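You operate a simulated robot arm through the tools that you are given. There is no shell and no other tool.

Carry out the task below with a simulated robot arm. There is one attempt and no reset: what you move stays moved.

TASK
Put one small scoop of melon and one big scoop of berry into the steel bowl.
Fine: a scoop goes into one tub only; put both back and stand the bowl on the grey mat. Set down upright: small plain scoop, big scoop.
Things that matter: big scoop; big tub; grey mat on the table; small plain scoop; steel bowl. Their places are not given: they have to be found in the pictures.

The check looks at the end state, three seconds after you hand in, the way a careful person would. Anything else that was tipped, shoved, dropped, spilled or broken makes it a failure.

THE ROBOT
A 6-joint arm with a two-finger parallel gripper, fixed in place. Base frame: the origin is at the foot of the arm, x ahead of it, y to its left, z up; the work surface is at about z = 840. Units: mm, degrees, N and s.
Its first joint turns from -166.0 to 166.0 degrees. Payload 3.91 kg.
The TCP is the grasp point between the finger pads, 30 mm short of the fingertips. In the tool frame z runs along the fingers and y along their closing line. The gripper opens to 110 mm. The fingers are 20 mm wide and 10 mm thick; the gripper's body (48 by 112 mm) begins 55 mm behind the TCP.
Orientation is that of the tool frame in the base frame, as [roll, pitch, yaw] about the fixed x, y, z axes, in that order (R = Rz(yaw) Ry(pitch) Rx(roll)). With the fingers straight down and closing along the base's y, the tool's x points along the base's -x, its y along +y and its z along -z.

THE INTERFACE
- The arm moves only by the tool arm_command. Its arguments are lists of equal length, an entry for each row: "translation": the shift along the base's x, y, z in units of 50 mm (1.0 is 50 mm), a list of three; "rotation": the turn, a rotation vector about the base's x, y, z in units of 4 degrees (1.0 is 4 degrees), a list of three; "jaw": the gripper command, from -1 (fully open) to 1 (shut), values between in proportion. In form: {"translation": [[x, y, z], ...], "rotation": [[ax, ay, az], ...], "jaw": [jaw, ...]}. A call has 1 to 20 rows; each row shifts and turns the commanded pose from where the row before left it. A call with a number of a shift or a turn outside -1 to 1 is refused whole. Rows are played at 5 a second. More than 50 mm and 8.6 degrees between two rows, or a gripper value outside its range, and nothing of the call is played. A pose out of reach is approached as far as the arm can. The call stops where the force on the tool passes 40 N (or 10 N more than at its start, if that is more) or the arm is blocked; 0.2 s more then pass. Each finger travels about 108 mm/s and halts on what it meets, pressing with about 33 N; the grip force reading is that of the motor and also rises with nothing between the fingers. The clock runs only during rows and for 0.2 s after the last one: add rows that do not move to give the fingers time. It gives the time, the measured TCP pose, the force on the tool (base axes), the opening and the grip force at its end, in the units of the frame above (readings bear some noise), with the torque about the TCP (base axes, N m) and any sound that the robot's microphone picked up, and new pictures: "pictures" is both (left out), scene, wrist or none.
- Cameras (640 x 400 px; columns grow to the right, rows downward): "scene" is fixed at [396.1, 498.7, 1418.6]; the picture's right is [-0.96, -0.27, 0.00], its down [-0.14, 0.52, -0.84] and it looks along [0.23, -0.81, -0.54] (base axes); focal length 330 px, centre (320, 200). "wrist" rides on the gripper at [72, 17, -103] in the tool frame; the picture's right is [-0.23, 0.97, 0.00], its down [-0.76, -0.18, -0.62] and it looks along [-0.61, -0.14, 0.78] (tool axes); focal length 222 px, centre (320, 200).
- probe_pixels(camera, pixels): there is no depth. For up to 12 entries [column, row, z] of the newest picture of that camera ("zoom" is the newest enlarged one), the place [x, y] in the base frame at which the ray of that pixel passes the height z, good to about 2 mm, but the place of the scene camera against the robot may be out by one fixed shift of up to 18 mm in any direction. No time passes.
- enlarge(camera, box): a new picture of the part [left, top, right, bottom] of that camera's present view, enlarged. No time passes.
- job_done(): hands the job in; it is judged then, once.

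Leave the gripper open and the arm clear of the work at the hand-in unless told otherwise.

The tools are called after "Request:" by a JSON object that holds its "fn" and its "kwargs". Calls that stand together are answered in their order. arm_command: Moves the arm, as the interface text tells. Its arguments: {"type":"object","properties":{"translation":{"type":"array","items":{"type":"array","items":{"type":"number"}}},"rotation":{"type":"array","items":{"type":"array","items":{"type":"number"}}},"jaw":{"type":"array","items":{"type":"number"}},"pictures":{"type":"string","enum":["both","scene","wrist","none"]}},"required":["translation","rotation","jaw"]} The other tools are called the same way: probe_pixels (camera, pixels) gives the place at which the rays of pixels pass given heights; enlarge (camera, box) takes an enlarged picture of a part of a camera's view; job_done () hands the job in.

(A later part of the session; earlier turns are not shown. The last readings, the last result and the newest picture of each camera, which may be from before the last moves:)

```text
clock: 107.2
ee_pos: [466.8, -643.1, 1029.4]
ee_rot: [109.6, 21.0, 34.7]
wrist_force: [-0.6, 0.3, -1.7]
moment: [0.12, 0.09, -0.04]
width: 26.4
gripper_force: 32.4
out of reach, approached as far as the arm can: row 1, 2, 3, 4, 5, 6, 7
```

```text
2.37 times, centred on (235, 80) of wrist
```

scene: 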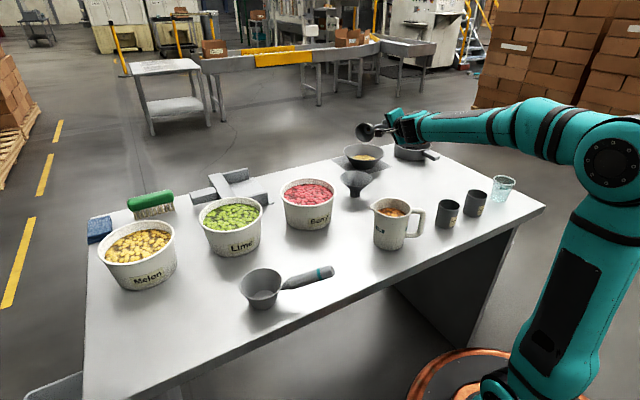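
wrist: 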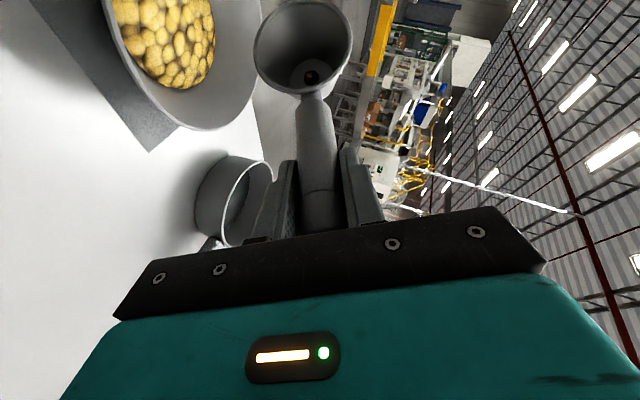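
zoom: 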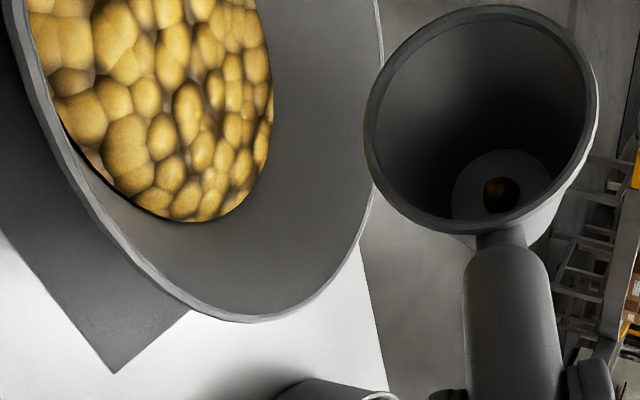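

The arm can't pitch further at this height; it ended up slightly higher than commanded, so a higher position may allow more roll. I'll rise a little while rolling a few more degrees.

Request:
{"fn": "arm_command", "kwargs": {"translation": [[0, 0, 0.3], [0, 0, 0.3], [0, 0, 0.3], [0, 0, 0], [0, 0, 0], [0, 0, 0]], "rotation": [[0, 0, 0], [-0.7, 0.587, 0.407], [-0.7, 0.587, 0.407], [-0.7, 0.587, 0.407], [-0.7, 0.587, 0.407], [0, 0, 0]], "jaw": [1, 1, 1, 1, 1, 1]}}

Request:
{"fn": "enlarge", "kwargs": {"camera": "wrist", "box": [100, 0, 370, 160]}}

```text
clock: 108.6
ee_pos: [471.5, -641.1, 1083.9]
ee_rot: [106.7, 35.3, 39.7]
wrist_force: [0.2, -0.5, -1.8]
moment: [0.1, 0.11, -0.03]
width: 26.4
gripper_force: 33.0
out of reach, approached as far as the arm can: row 5
```

scene: 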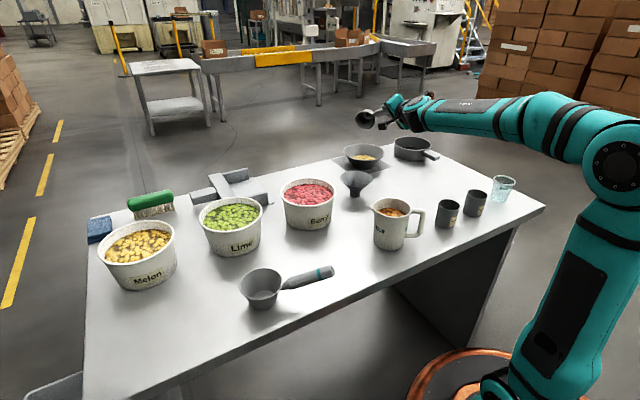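
wrist: 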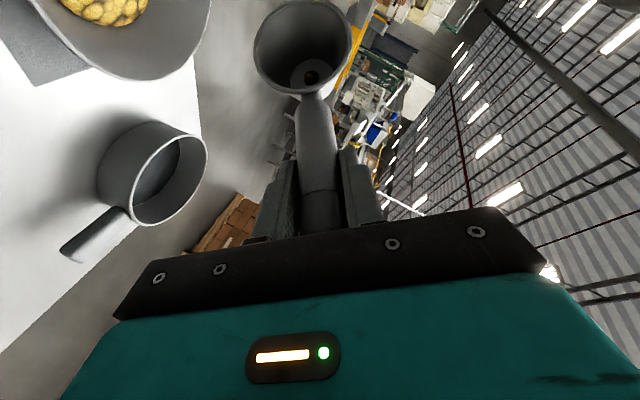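

```text
2.37 times, centred on (235, 80) of wrist
```

zoom: 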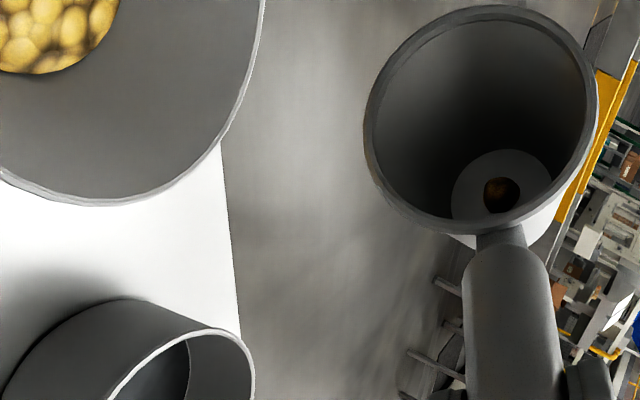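

The mouth now points about 13° below horizontal, but the last bit still shows at the bottom. I'll rise a little more and roll further.

Request:
{"fn": "arm_command", "kwargs": {"translation": [[0, 0, 0.4], [0, 0, 0.4], [0, 0, 0.2], [0, 0, 0], [0, 0, 0], [0, 0, 0], [0, 0, 0]], "rotation": [[-0.7, 0.587, 0.407], [-0.7, 0.587, 0.407], [-0.7, 0.587, 0.407], [-0.7, 0.587, 0.407], [-0.7, 0.587, 0.407], [-0.7, 0.587, 0.407], [0, 0, 0]], "jaw": [1, 1, 1, 1, 1, 1, 1]}}

Request:
{"fn": "enlarge", "kwargs": {"camera": "wrist", "box": [100, 0, 370, 160]}}

Request:
{"fn": "enlarge", "kwargs": {"camera": "scene", "box": [330, 80, 450, 190]}}

```text
clock: 110.2
ee_pos: [468.4, -640.8, 1126.9]
ee_rot: [107.3, 47.1, 46.0]
wrist_force: [0.1, 0.7, -1.5]
moment: [0.08, 0.11, -0.01]
width: 26.4
gripper_force: 33.3
out of reach, approached as far as the arm can: row 3, 4, 5, 6
```

scene: 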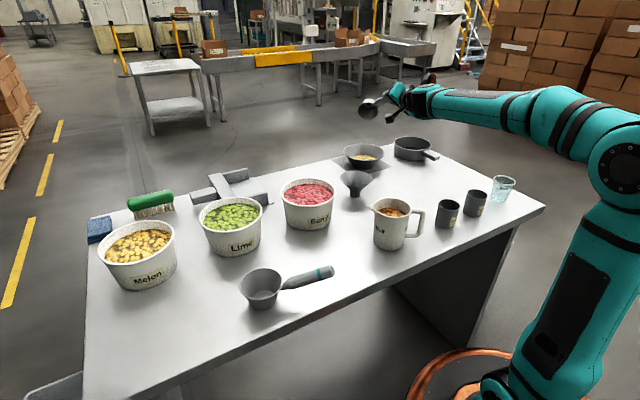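
wrist: 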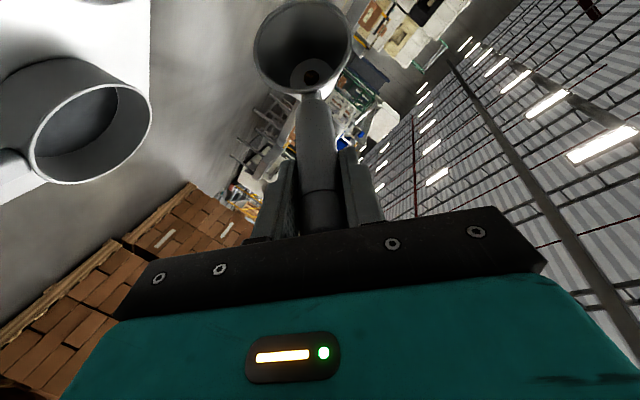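

```text
2.37 times, centred on (235, 80) of wrist
```

zoom: 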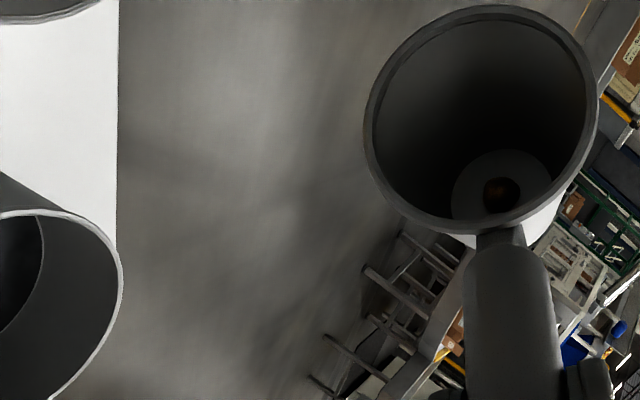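

```text
3.64 times, centred on (390, 135) of scene
```

zoom: 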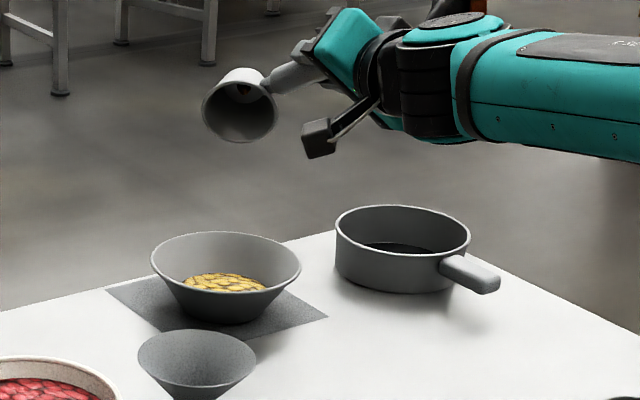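

The mouth is about 19° below horizontal (roughly 127° of roll), and only a tiny smear remains, so the scoop is effectively empty. The bowl holds the melon with nothing spilled. I'll roll back to level at this height.

Request:
{"fn": "arm_command", "kwargs": {"translation": [[0, 0, 0], [0, 0, 0], [0, 0, 0], [0, 0, 0], [0, 0, 0], [0, 0, 0], [0, 0, 0], [0, 0, 0], [0, 0, 0], [0, 0, 0], [0, 0, 0], [0, 0, 0], [0, 0, 0], [0, 0, 0], [0, 0, 0], [0, 0, 0], [0, 0, 0], [0, 0, 0], [0, 0, 0], [0, 0, 0]], "rotation": [[0.84, -0.704, -0.488], [0.84, -0.704, -0.488], [0.84, -0.704, -0.488], [0.84, -0.704, -0.488], [0.84, -0.704, -0.488], [0.84, -0.704, -0.488], [0.84, -0.704, -0.488], [0.84, -0.704, -0.488], [0.84, -0.704, -0.488], [0.84, -0.704, -0.488], [0.84, -0.704, -0.488], [0.84, -0.704, -0.488], [0.84, -0.704, -0.488], [0.84, -0.704, -0.488], [0.84, -0.704, -0.488], [0.84, -0.704, -0.488], [0.84, -0.704, -0.488], [0.84, -0.704, -0.488], [0.84, -0.704, -0.488], [0.84, -0.704, -0.488]], "jaw": [1, 1, 1, 1, 1, 1, 1, 1, 1, 1, 1, 1, 1, 1, 1, 1, 1, 1, 1, 1]}}

```text
clock: 114.4
ee_pos: [459.6, -649.0, 1122.8]
ee_rot: [137.8, -28.1, 5.4]
wrist_force: [0.4, 0.3, -1.0]
moment: [0.09, 0.12, 0.01]
width: 26.6
gripper_force: 33.0
out of reach, approached as far as the arm can: row 1, 2, 3
```

scene: 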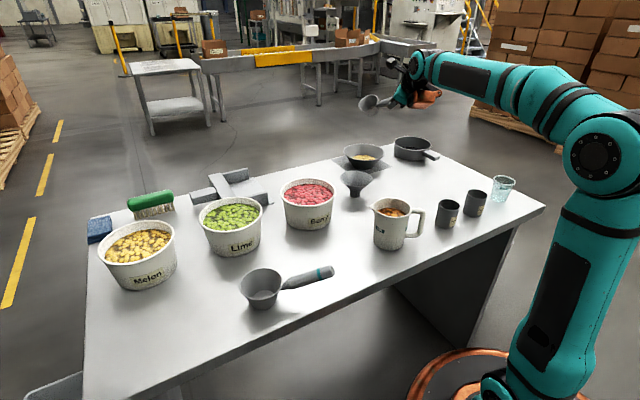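
wrist: 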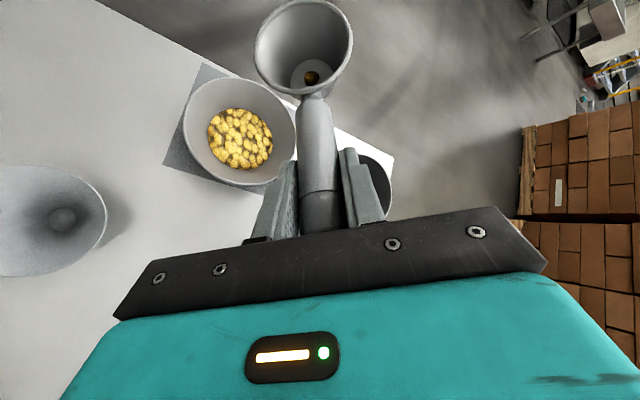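

I'm most of the way back. I'll roll the remaining ~41° to level.

Request:
{"fn": "arm_command", "kwargs": {"translation": [[0, 0, 0], [0, 0, 0], [0, 0, 0], [0, 0, 0], [0, 0, 0], [0, 0, 0], [0, 0, 0], [0, 0, 0], [0, 0, 0], [0, 0, 0]], "rotation": [[0.809, -0.636, -0.49], [0.809, -0.636, -0.49], [0.809, -0.636, -0.49], [0.809, -0.636, -0.49], [0.809, -0.636, -0.49], [0.809, -0.636, -0.49], [0.809, -0.636, -0.49], [0.809, -0.636, -0.49], [0.809, -0.636, -0.49], [0, 0, 0]], "jaw": [1, 1, 1, 1, 1, 1, 1, 1, 1, 1]}}

Request:
{"fn": "enlarge", "kwargs": {"camera": "wrist", "box": [230, 0, 400, 200]}}

```text
clock: 116.6
ee_pos: [459.4, -648.4, 1121.1]
ee_rot: [179.9, -42.4, -38.3]
wrist_force: [-0.2, -0.5, -0.8]
moment: [0.08, 0.1, -0.03]
width: 26.7
gripper_force: 33.0
```

scene: 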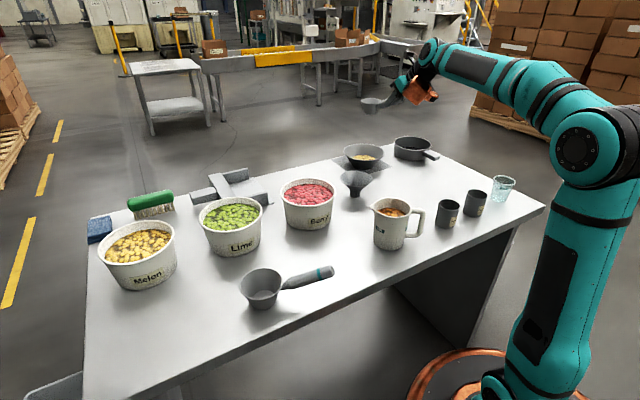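
wrist: 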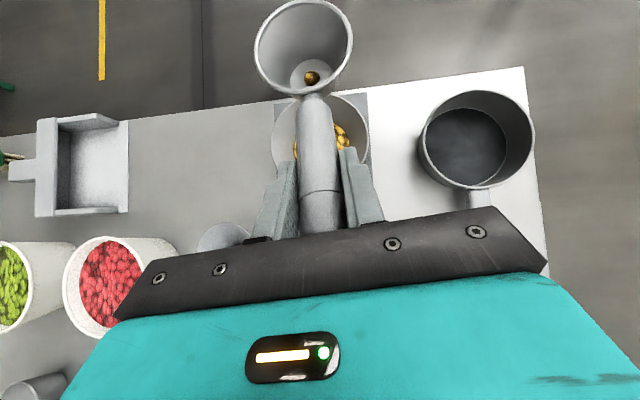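

```text
2.00 times, centred on (315, 100) of wrist
```

zoom: 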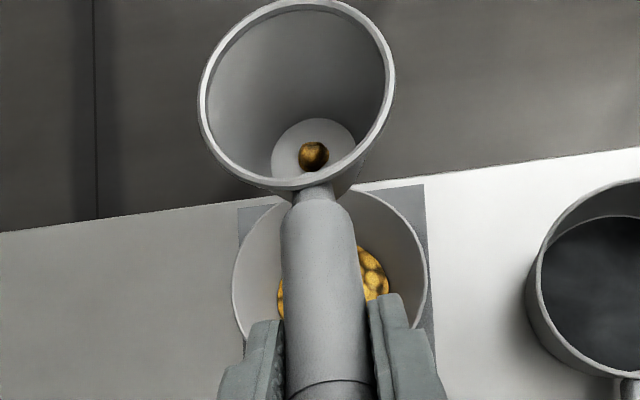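

The scoop is level again. I'll carry it back toward its original place, high over the table, turning back to azimuth 45.5°.

Request:
{"fn": "arm_command", "kwargs": {"translation": [[0.22, 0.557, 0], [0.22, 0.557, 0], [0.22, 0.557, 0], [0.22, 0.557, 0], [0.22, 0.557, 0], [0.22, 0.557, 0], [0.22, 0.557, 0], [0.22, 0.557, 0], [0.22, 0.557, 0], [0.22, 0.557, 0], [0.22, 0.557, 0], [0.22, 0.557, 0], [0.22, 0.557, 0], [0.22, 0.557, 0]], "rotation": [[0, 0, 0.748], [0, 0, 0.748], [0, 0, 0.748], [0, 0, 0.748], [0, 0, 0.748], [0, 0, 0.748], [0, 0, 0.748], [0, 0, 0.748], [0, 0, 0.748], [0, 0, 0.748], [0, 0, 0.748], [0, 0, 0.748], [0, 0, 0.748], [0, 0, 0.748]], "jaw": [1, 1, 1, 1, 1, 1, 1, 1, 1, 1, 1, 1, 1, 1], "pictures": "scene"}}

Request:
{"fn": "arm_command", "kwargs": {"translation": [[0.22, 0.557, -0.08], [0.22, 0.557, -0.08], [0.22, 0.557, -0.08], [0.22, 0.557, -0.08], [0.22, 0.557, -0.08], [0.22, 0.557, -0.08], [0.22, 0.557, -0.08], [0.22, 0.557, -0.08], [0.22, 0.557, -0.08], [0.22, 0.557, -0.08], [0.22, 0.557, -0.08], [0.22, 0.557, -0.08], [0.22, 0.557, -0.08], [0.22, 0.557, -0.08], [0, 0, 0]], "rotation": [[0, 0, 0.748], [0, 0, 0.748], [0, 0, 0.748], [0, 0, 0.748], [0, 0, 0.748], [0, 0, 0.748], [0, 0, 0.748], [0, 0, 0.748], [0, 0, 0.748], [0, 0, 0.748], [0, 0, 0.748], [0, 0, 0.748], [0, 0, 0.748], [0, 0, 0.748], [0, 0, 0]], "jaw": [1, 1, 1, 1, 1, 1, 1, 1, 1, 1, 1, 1, 1, 1, 1]}}

```text
clock: 119.6
ee_pos: [612.2, -259.6, 1120.7]
ee_rot: [179.9, -42.6, 3.7]
wrist_force: [0.0, -0.7, -1.1]
moment: [0.0, 0.14, -0.03]
width: 26.3
gripper_force: 32.9
```

scene: 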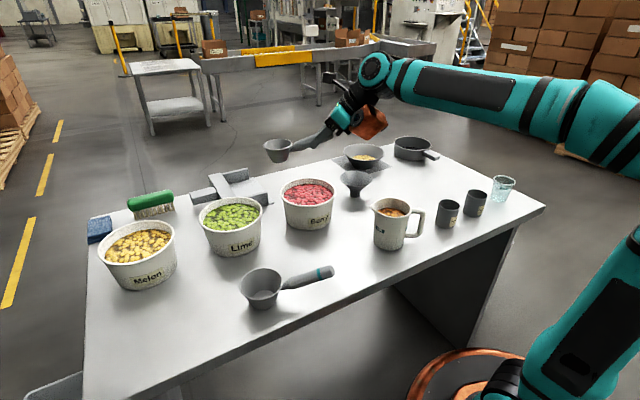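

```text
clock: 122.8
ee_pos: [766.3, 133.8, 1065.8]
ee_rot: [179.8, -42.4, 45.5]
wrist_force: [-0.4, -0.4, -1.3]
moment: [-0.06, 0.06, -0.04]
width: 26.3
gripper_force: 32.9
```

scene: 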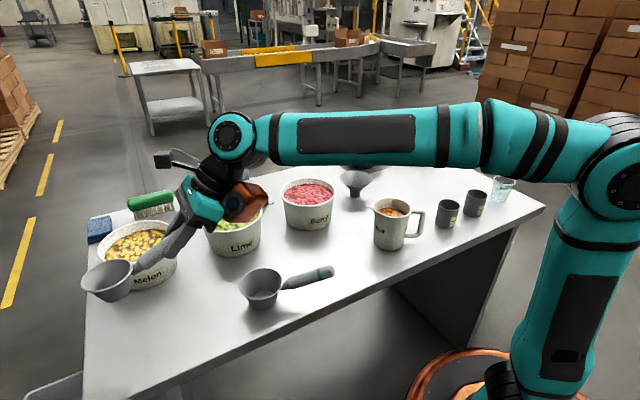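
wrist: 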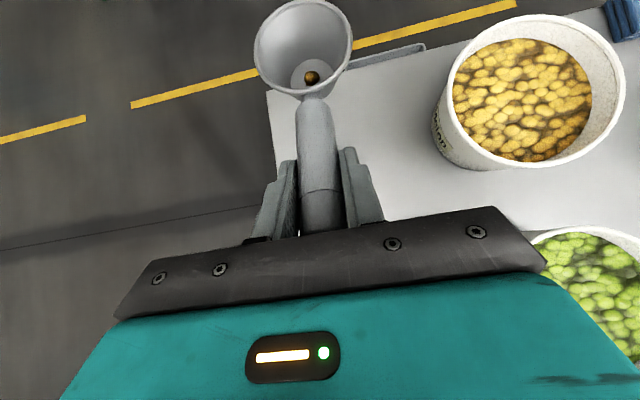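

Back above its place, and the cup hasn't slipped in the grip. I'll correct the 1.6° pitch and come down, slowing near the table.

Request:
{"fn": "arm_command", "kwargs": {"translation": [[0.018, -0.048, -0.6], [0, 0, -0.8], [0, 0, -0.6], [0, 0, -0.4], [0, 0, -0.3], [0, 0, -0.12], [0, 0, 0]], "rotation": [[0.285, -0.28, 0], [0, 0, 0], [0, 0, 0], [0, 0, 0], [0, 0, 0], [0, 0, 0], [0, 0, 0]], "jaw": [1, 1, 1, 1, 1, 1, 1]}}

Request:
{"fn": "enlarge", "kwargs": {"camera": "scene", "box": [95, 230, 355, 370]}}

```text
clock: 124.4
ee_pos: [768.6, 129.9, 923.7]
ee_rot: [179.9, -44.1, 45.4]
wrist_force: [0.1, 0.4, -1.2]
moment: [-0.13, 0.11, 0.01]
width: 26.5
gripper_force: 32.6
```

scene: 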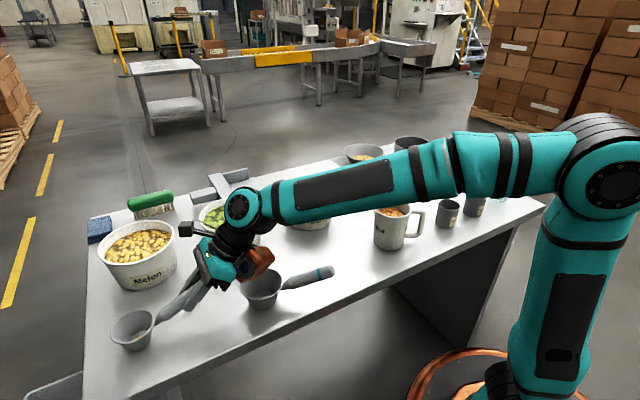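
wrist: 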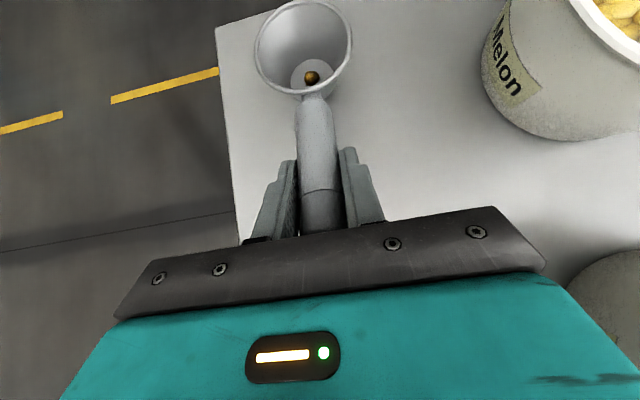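

```text
2.46 times, centred on (225, 300) of scene
```

zoom: 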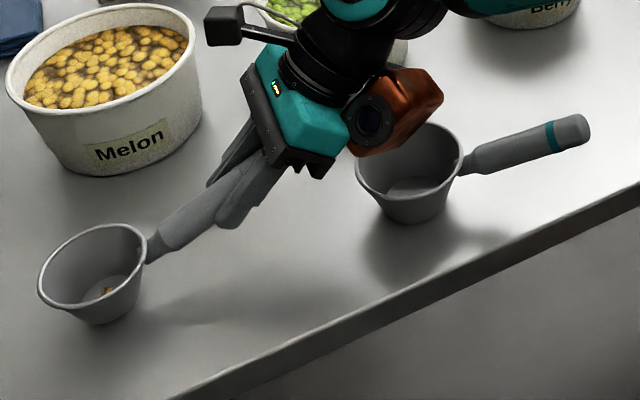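

About 12 mm above the table. I'll lower in small steps until contact.

Request:
{"fn": "arm_command", "kwargs": {"translation": [[-0.02, 0.03, -0.1], [0, 0, -0.08], [0, 0, 0]], "rotation": [[0, 0, 0], [0, 0, 0], [0, 0, 0]], "jaw": [1, 1, 1], "pictures": "none"}}

Request:
{"fn": "arm_command", "kwargs": {"translation": [[0, 0, -0.03], [0, 0, 0], [0, 0, 0]], "rotation": [[0, 0, 0], [0, 0, 0], [0, 0, 0]], "jaw": [1, 1, 1], "pictures": "none"}}

Request:
{"fn": "arm_command", "kwargs": {"translation": [[0, 0, -0.03], [0, 0, 0], [0, 0, 0]], "rotation": [[0, 0, 0], [0, 0, 0], [0, 0, 0]], "jaw": [1, 1, 1], "pictures": "wrist"}}

```text
clock: 125.2
ee_pos: [767.6, 130.7, 914.5]
ee_rot: [179.9, -44.0, 45.4]
wrist_force: [-0.3, 1.1, -1.0]
moment: [-0.06, 0.1, 0.03]
width: 26.5
gripper_force: 33.6
```

```text
clock: 126.0
ee_pos: [767.5, 132.6, 914.0]
ee_rot: [179.9, -44.0, 45.4]
wrist_force: [0.6, -0.9, 5.7]
moment: [0.43, -0.71, -0.19]
width: 26.6
gripper_force: 32.9
```

```text
clock: 126.8
ee_pos: [767.5, 131.5, 912.8]
ee_rot: [179.9, -44.1, 45.5]
wrist_force: [-3.8, -3.4, 11.8]
moment: [0.66, -0.7, -0.01]
width: 26.4
gripper_force: 33.4
```

wrist: 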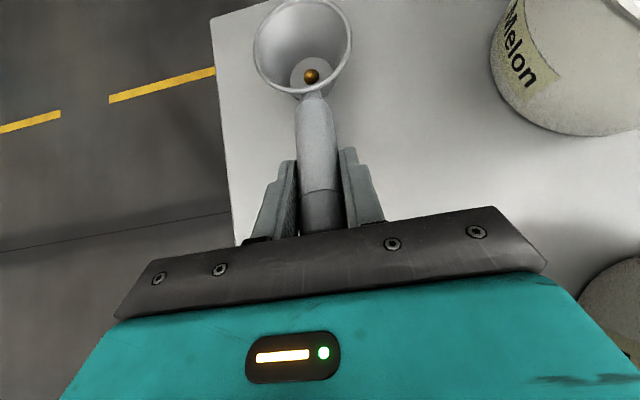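

The scoop's base is on the table. I'll ease up 1 mm to relieve the press and open slowly.

Request:
{"fn": "arm_command", "kwargs": {"translation": [[0, 0, 0.02], [0, 0, 0], [0, 0, 0], [0, 0, 0], [0, 0, 0], [0, 0, 0], [0, 0, 0]], "rotation": [[0, 0, 0], [0, 0, 0], [0, 0, 0], [0, 0, 0], [0, 0, 0], [0, 0, 0], [0, 0, 0]], "jaw": [1, 0.6, 0.48, 0.4, 0.25, 0.1, 0]}}

Request:
{"fn": "enlarge", "kwargs": {"camera": "scene", "box": [95, 230, 355, 370]}}

```text
clock: 128.4
ee_pos: [767.1, 131.2, 913.4]
ee_rot: [180.0, -44.1, 45.4]
wrist_force: [-1.0, 0.2, -0.3]
moment: [0.03, -0.02, 0.01]
width: 55.1
gripper_force: 0.1
```

scene: 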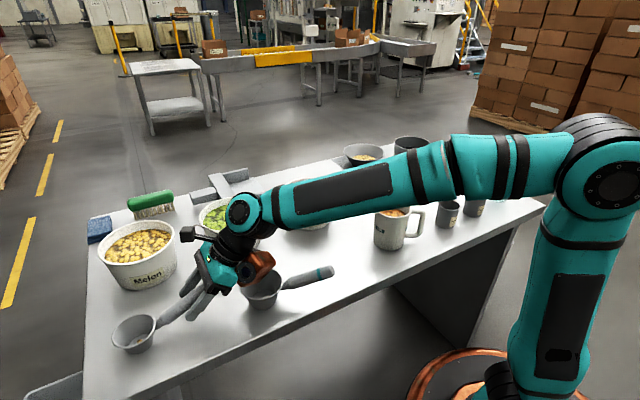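
wrist: 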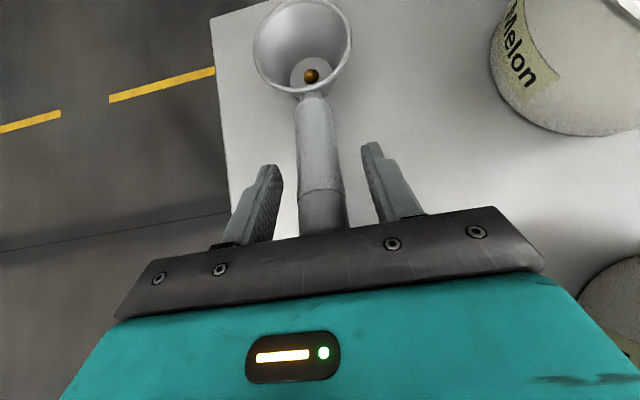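

```text
2.46 times, centred on (225, 300) of scene
```

zoom: 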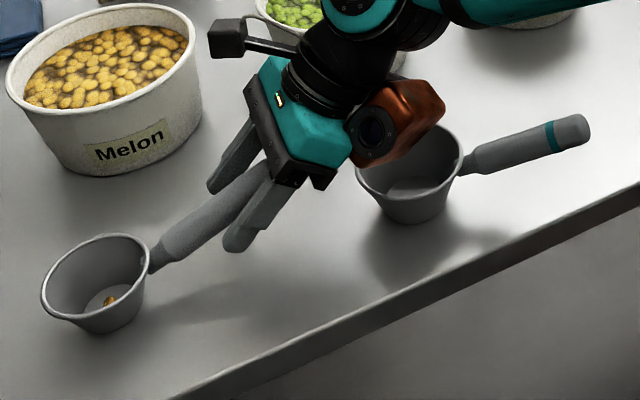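

The plain scoop stands back in its place, upright. I'll rise clear and move over to look at the displaced banded scoop.

Request:
{"fn": "arm_command", "kwargs": {"translation": [[0, 0, 0.4], [0, 0, 0.8], [0, 0, 0.8], [0, 0, 0.8], [0, 0, 0.6], [-0.55, -0.38, 0], [-0.55, -0.38, 0], [-0.55, -0.38, 0], [-0.55, -0.38, 0], [-0.55, -0.38, 0], [-0.55, -0.38, 0], [-0.55, -0.38, 0], [-0.55, -0.38, 0], [-0.54, -0.38, 0], [0, 0, 0]], "rotation": [[0, 0, 0], [0, 0, 0], [0, 0, 0], [0, 0, 0], [0, 0, 0], [0, 0, -0.43], [0, 0, -0.43], [0, 0, -0.43], [0, 0, -0.43], [0, 0, -0.43], [0, 0, -0.43], [0, 0, -0.43], [0, 0, -0.43], [0, 0, -0.43], [0, 0, 0]], "jaw": [0, 0, 0, 0, 0, 0, 0, 0, 0, 0, 0, 0, 0, 0, 0]}}

```text
clock: 131.6
ee_pos: [521.1, -40.4, 1080.0]
ee_rot: [179.9, -44.2, 29.8]
wrist_force: [0.0, -0.1, -0.4]
moment: [0.03, 0.02, 0.02]
width: 55.0
gripper_force: 0.2
```

scene: 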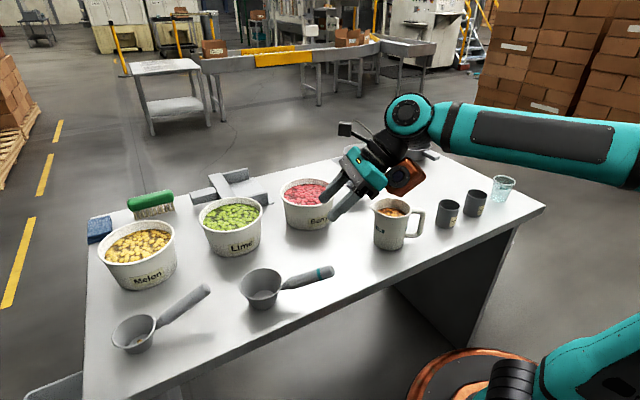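
wrist: 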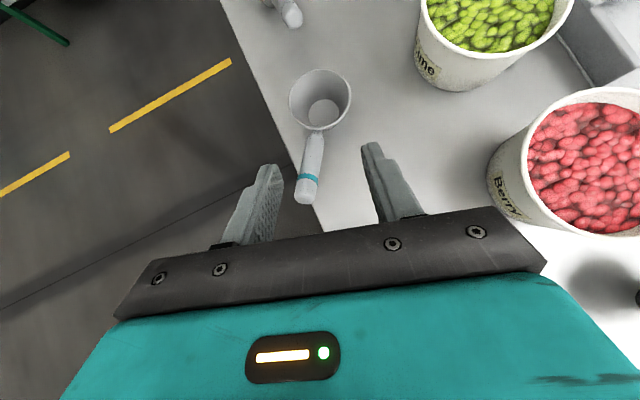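

The banded scoop is in clear view, with its cup at (320,100) and tip at (306,197), and the berry tub to the right. I'll enlarge and measure both.

Request:
{"fn": "enlarge", "kwargs": {"camera": "wrist", "box": [260, 50, 400, 210]}}

```text
2.50 times, centred on (330, 130) of wrist
```

zoom: 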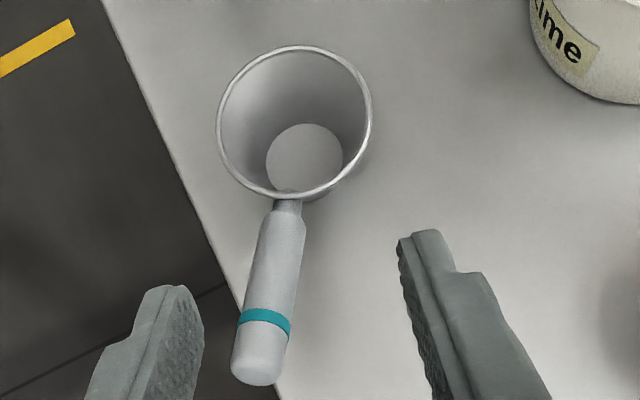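

Request:
{"fn": "probe_pixels", "kwargs": {"camera": "zoom", "pixels": [[217, 125, 895], [373, 115, 895], [300, 45, 895], [283, 199, 895], [305, 161, 843], [267, 161, 843], [343, 161, 843], [256, 380, 920], [256, 380, 934], [256, 380, 945], [288, 203, 885], [265, 318, 922]]}}

Request:
{"fn": "enlarge", "kwargs": {"camera": "wrist", "box": [460, 60, 640, 260]}}

```text
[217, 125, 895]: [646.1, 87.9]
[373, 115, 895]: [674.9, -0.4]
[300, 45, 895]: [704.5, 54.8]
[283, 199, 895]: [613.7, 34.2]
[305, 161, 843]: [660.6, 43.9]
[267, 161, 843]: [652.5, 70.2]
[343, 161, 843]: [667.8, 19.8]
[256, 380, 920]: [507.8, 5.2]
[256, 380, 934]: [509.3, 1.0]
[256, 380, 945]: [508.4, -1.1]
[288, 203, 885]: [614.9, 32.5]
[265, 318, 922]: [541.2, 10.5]
```

```text
2.00 times, centred on (550, 160) of wrist
```

zoom: 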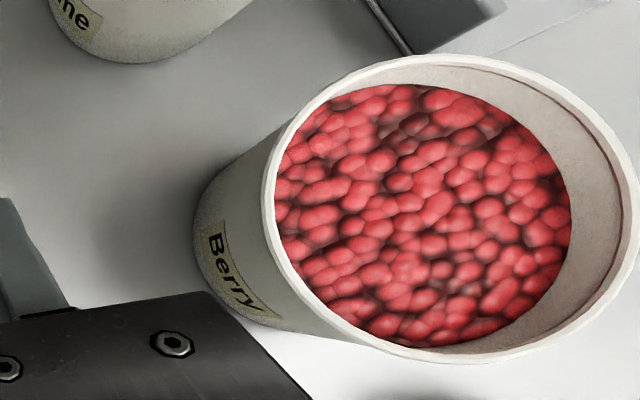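

The banded scoop now has its cup at (660,44), tip at (509,1,934) and axis azimuth 16°. Next I'll probe the berry tub.

Request:
{"fn": "probe_pixels", "kwargs": {"camera": "zoom", "pixels": [[262, 195, 925], [638, 205, 925], [440, 53, 925], [440, 363, 925], [275, 200, 910], [571, 215, 910], [420, 85, 910], [420, 346, 910], [262, 195, 935], [638, 205, 935], [440, 53, 935], [440, 363, 935]]}}

Request:
{"fn": "enlarge", "kwargs": {"camera": "scene", "box": [270, 165, 450, 265]}}

```text
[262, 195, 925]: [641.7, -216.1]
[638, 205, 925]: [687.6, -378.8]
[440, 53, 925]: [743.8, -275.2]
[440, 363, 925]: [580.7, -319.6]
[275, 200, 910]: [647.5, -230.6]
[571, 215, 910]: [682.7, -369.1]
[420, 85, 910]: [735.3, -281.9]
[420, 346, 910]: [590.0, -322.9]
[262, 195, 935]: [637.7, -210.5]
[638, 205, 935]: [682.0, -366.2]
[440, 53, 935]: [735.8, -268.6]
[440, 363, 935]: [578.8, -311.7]
```

```text
3.56 times, centred on (360, 215) of scene
```

zoom: 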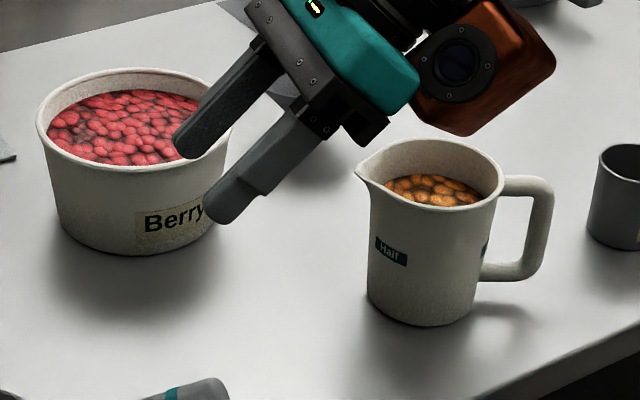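

The berry tub is centred at about (663.5,-298), with the same size and rim height as the melon tub. For the big scoop I'd like the grip in line with the handle (24°) so the pour can roll further. I'll test whether the arm can take that pitch here, at height, turning to azimuth 16°.

Request:
{"fn": "arm_command", "kwargs": {"translation": [[-0.2, 0, -0.1], [-0.2, 0, -0.1], [-0.2, 0, -0.1], [-0.2, 0, -0.1], [-0.2, 0.05, -0.1], [-0.2, 0.05, -0.1], [0, 0, 0]], "rotation": [[0.4, -0.83, -0.58], [0.4, -0.83, -0.58], [0.35, -0.86, -0.58], [0.35, -0.86, -0.58], [0.3, -0.88, -0.58], [0.28, -0.88, -0.58], [0, 0, 0]], "jaw": [0, 0, 0, 0, 0, 0, 0]}}

```text
clock: 133.2
ee_pos: [458.3, -34.4, 1052.3]
ee_rot: [179.0, -66.3, 16.7]
wrist_force: [-0.2, -0.2, 0.0]
moment: [-0.02, 0.03, -0.01]
width: 55.1
gripper_force: 0.0
```

scene: 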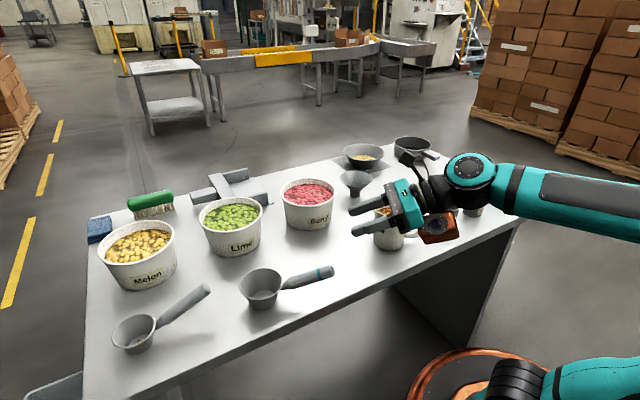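
wrist: 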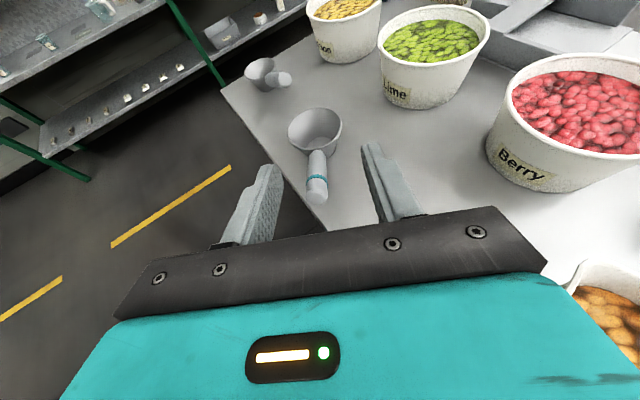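

The in-line pitch (24°) works here. I'll move to the standoff 110 mm behind the banded handle's tip on its axis line.

Request:
{"fn": "arm_command", "kwargs": {"translation": [[-0.3, 0.05, -0.49], [-0.3, 0.05, -0.49], [-0.318, 0.058, -0.49], [0, 0, 0]], "rotation": [[0, 0, 0], [0, 0, 0], [0, 0, 0], [0, 0, 0]], "jaw": [0, 0, 0, 0]}}

Request:
{"fn": "enlarge", "kwargs": {"camera": "wrist", "box": [240, 60, 400, 220]}}

```text
clock: 134.2
ee_pos: [415.0, -27.9, 978.8]
ee_rot: [179.0, -66.3, 16.7]
wrist_force: [0.4, 0.5, -0.3]
moment: [0.02, -0.03, 0.0]
width: 55.0
gripper_force: 0.0
```

scene: 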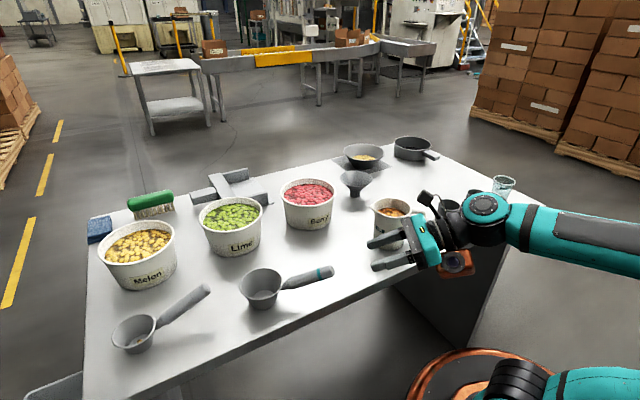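
wrist: 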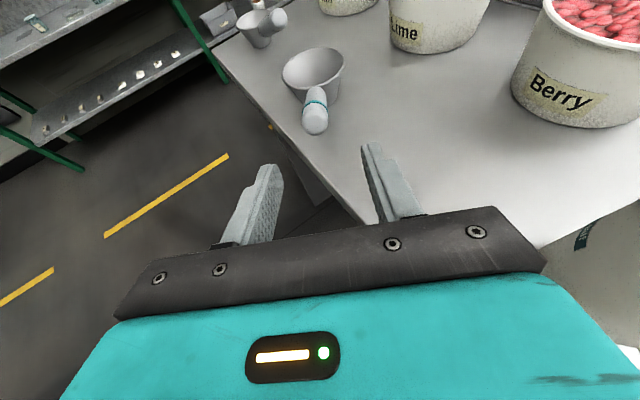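

```text
2.50 times, centred on (320, 140) of wrist
```

zoom: 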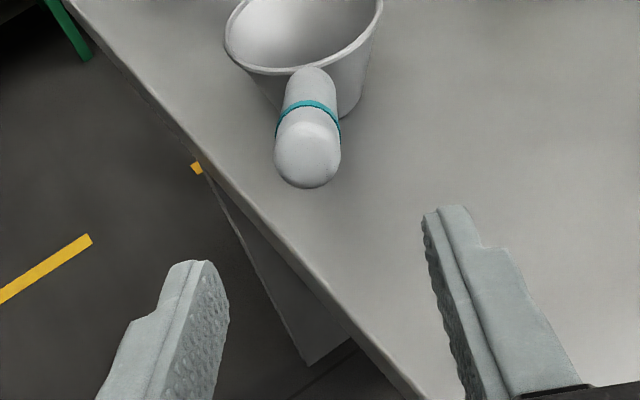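

The end cap is about 4.6 mm to the left of the tool axis. I'll correct that sideways, then advance 140 mm along the axis.

Request:
{"fn": "arm_command", "kwargs": {"translation": [[-0.024, 0.088, 0], [0.353, 0.0986, -0.161], [0.353, 0.0986, -0.161], [0.353, 0.0986, -0.161], [0.353, 0.0986, -0.161], [0, 0, 0]], "rotation": [[0, 0, 0], [0, 0, 0], [0, 0, 0], [0, 0, 0], [0, 0, 0], [0, 0, 0]], "jaw": [0, 0, 0, 0, 0, 0]}}

Request:
{"fn": "enlarge", "kwargs": {"camera": "wrist", "box": [240, 60, 400, 220]}}

```text
clock: 135.6
ee_pos: [483.5, -1.8, 948.5]
ee_rot: [179.1, -66.2, 16.8]
wrist_force: [0.0, -0.5, -0.6]
moment: [0.0, -0.01, -0.02]
width: 55.1
gripper_force: 0.1
```

scene: 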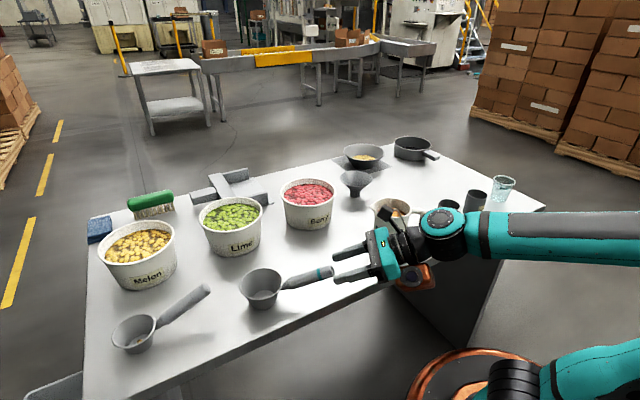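
wrist: 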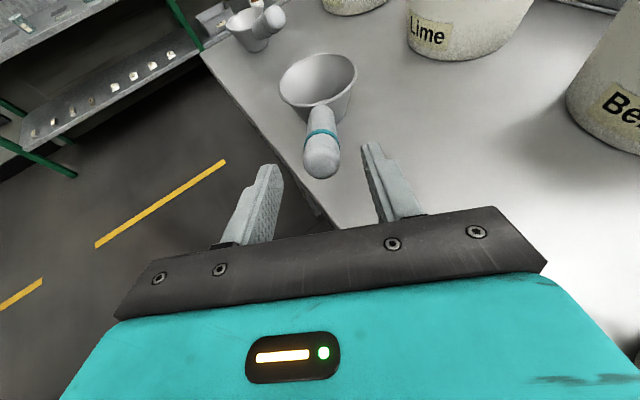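

```text
2.50 times, centred on (320, 140) of wrist
```

zoom: 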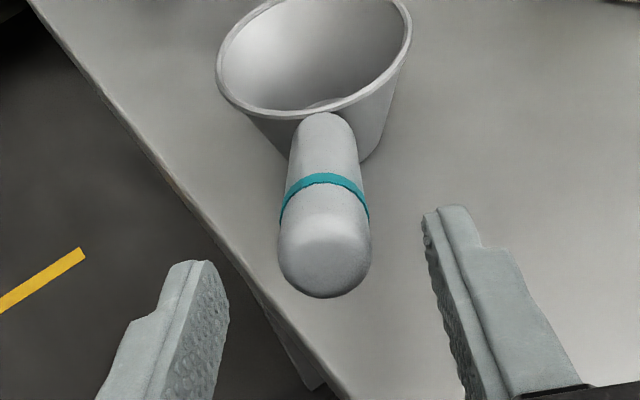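

Well aligned now. I'll advance the remaining 60 mm.

Request:
{"fn": "arm_command", "kwargs": {"translation": [[0.353, 0.0986, -0.161], [0.353, 0.0986, -0.161], [0.353, 0.0986, -0.161], [0, 0, 0]], "rotation": [[0, 0, 0], [0, 0, 0], [0, 0, 0], [0, 0, 0]], "jaw": [0, 0, 0, 0]}}

Request:
{"fn": "enlarge", "kwargs": {"camera": "wrist", "box": [240, 60, 400, 220]}}

Request:
{"fn": "enlarge", "kwargs": {"camera": "scene", "box": [220, 200, 460, 330]}}

```text
clock: 136.6
ee_pos: [536.2, 12.1, 923.9]
ee_rot: [179.1, -66.3, 16.8]
wrist_force: [0.6, 0.6, -0.4]
moment: [0.02, 0.01, 0.01]
width: 55.0
gripper_force: 0.0
```

scene: 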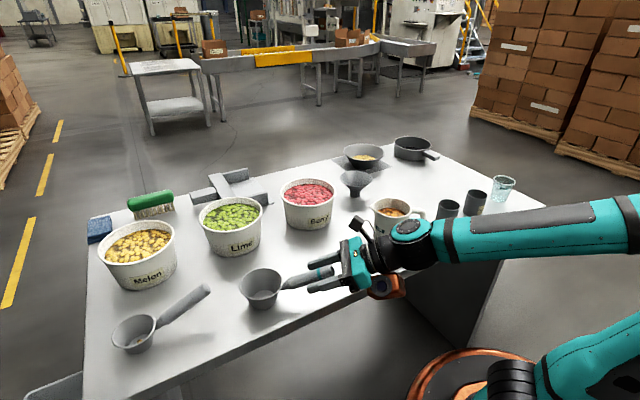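
wrist: 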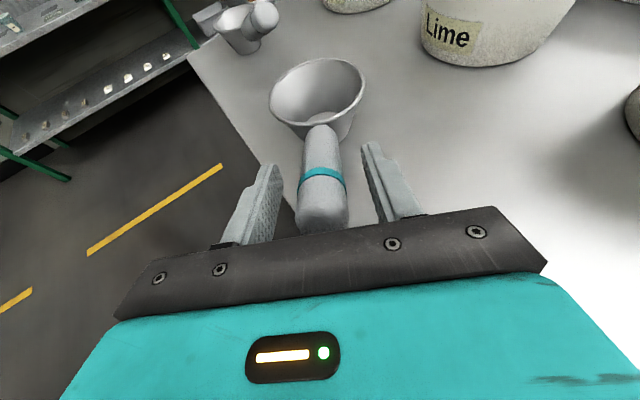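

```text
2.50 times, centred on (320, 140) of wrist
```

zoom: 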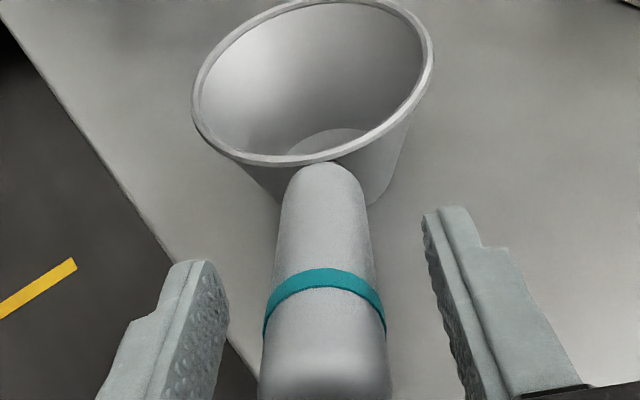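

```text
2.67 times, centred on (340, 265) of scene
```

zoom: 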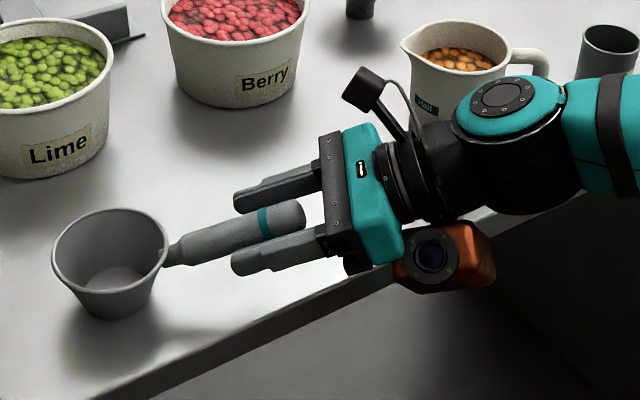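

The fingers straddle the handle in line with it, no contact. I'll close gently.

Request:
{"fn": "arm_command", "kwargs": {"translation": [[0, 0, 0], [0, 0, 0], [0, 0, 0], [0, 0, 0], [0, 0, 0], [0, 0, 0], [0, 0, 0]], "rotation": [[0, 0, 0], [0, 0, 0], [0, 0, 0], [0, 0, 0], [0, 0, 0], [0, 0, 0], [0, 0, 0]], "jaw": [0.2, 0.35, 0.45, 0.55, 0.7, 1, 1], "pictures": "wrist"}}

Request:
{"fn": "enlarge", "kwargs": {"camera": "scene", "box": [220, 200, 460, 330]}}

```text
clock: 138.2
ee_pos: [535.0, 11.9, 923.7]
ee_rot: [179.0, -66.4, 16.7]
wrist_force: [-0.1, -0.5, -0.3]
moment: [-0.06, -0.06, -0.1]
width: 26.3
gripper_force: 33.3
```

wrist: 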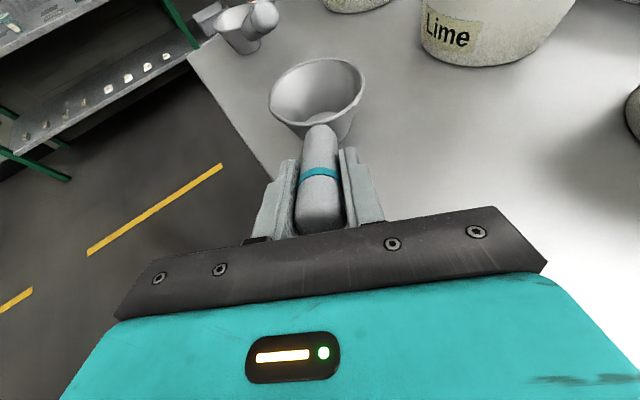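

```text
2.67 times, centred on (340, 265) of scene
```

zoom: 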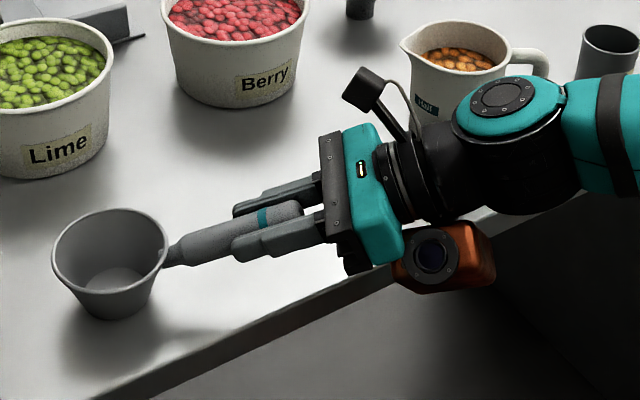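

Gripped at 26.3 mm. I'll lift straight up and check the hold.

Request:
{"fn": "arm_command", "kwargs": {"translation": [[0, 0, 0.2], [0, 0, 0.4], [0, 0, 0.8], [0, 0, 0.8], [0, 0, 0.8], [0, 0, 0.3], [0, 0, 0]], "rotation": [[0, 0, 0], [0, 0, 0], [0, 0, 0], [0, 0, 0], [0, 0, 0], [0, 0, 0], [0, 0, 0]], "jaw": [1, 1, 1, 1, 1, 1, 1]}}

```text
clock: 139.8
ee_pos: [535.2, 11.6, 1090.5]
ee_rot: [179.0, -66.3, 16.8]
wrist_force: [-0.9, -0.4, -2.1]
moment: [-0.03, 0.21, 0.01]
width: 26.0
gripper_force: 33.0
```

scene: 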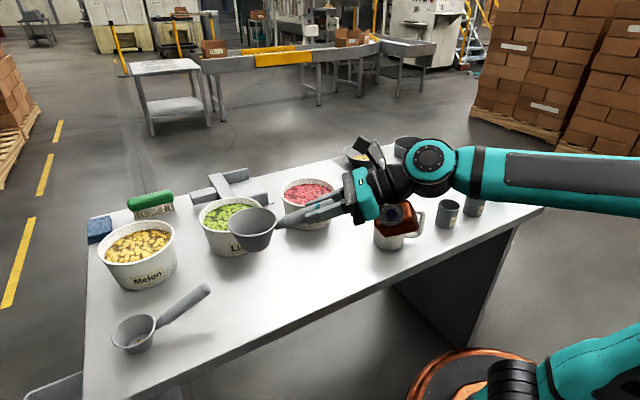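
wrist: 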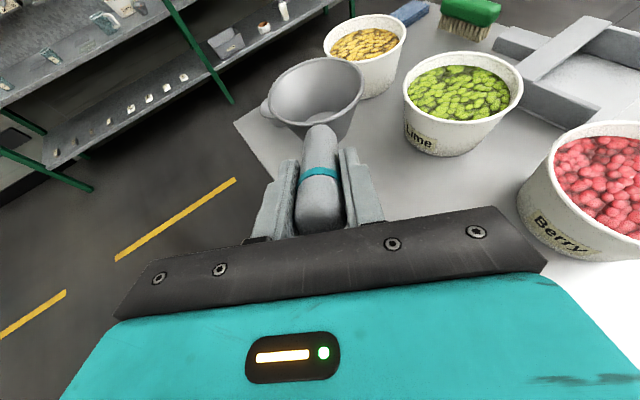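

The hold is good. I'll move over to the berry tub, scoop level and high.

Request:
{"fn": "arm_command", "kwargs": {"translation": [[0.024, -0.5, 0], [0.024, -0.755, 0], [0.024, -0.755, 0], [0.024, -0.755, 0], [0.024, -0.755, 0], [0.024, -0.755, 0], [0.024, -0.755, 0], [0.024, -0.755, 0], [0.024, -0.6, 0], [0.024, -0.4, 0], [0, 0, 0]], "rotation": [[0, 0, 0], [0, 0, 0], [0, 0, 0], [0, 0, 0], [0, 0, 0], [0, 0, 0], [0, 0, 0], [0, 0, 0], [0, 0, 0], [0, 0, 0], [0, 0, 0]], "jaw": [1, 1, 1, 1, 1, 1, 1, 1, 1, 1, 1]}}

Request:
{"fn": "enlarge", "kwargs": {"camera": "wrist", "box": [200, 0, 440, 180]}}

```text
clock: 142.2
ee_pos: [547.5, -328.2, 1088.5]
ee_rot: [179.0, -66.3, 16.8]
wrist_force: [-0.2, -0.4, -1.8]
moment: [-0.07, 0.19, 0.02]
width: 26.3
gripper_force: 32.6
```

scene: 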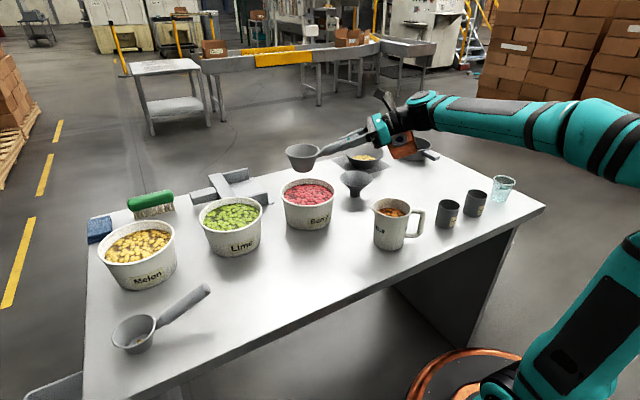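
wrist: 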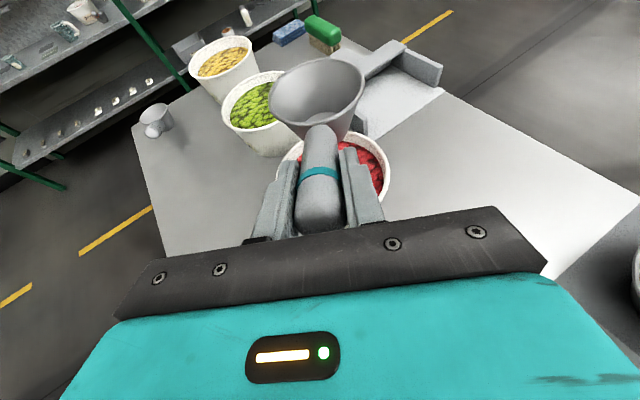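

```text
2.22 times, centred on (320, 90) of wrist
```

zoom: 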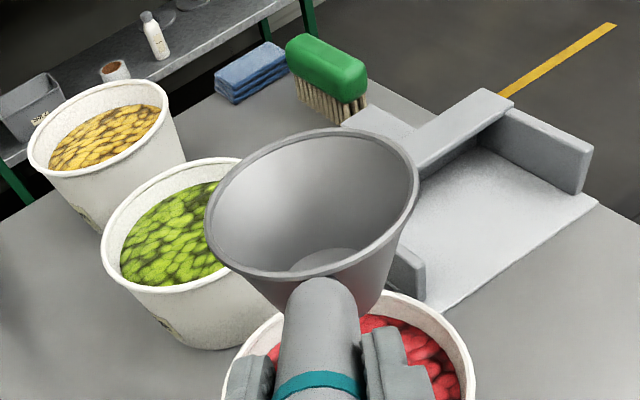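

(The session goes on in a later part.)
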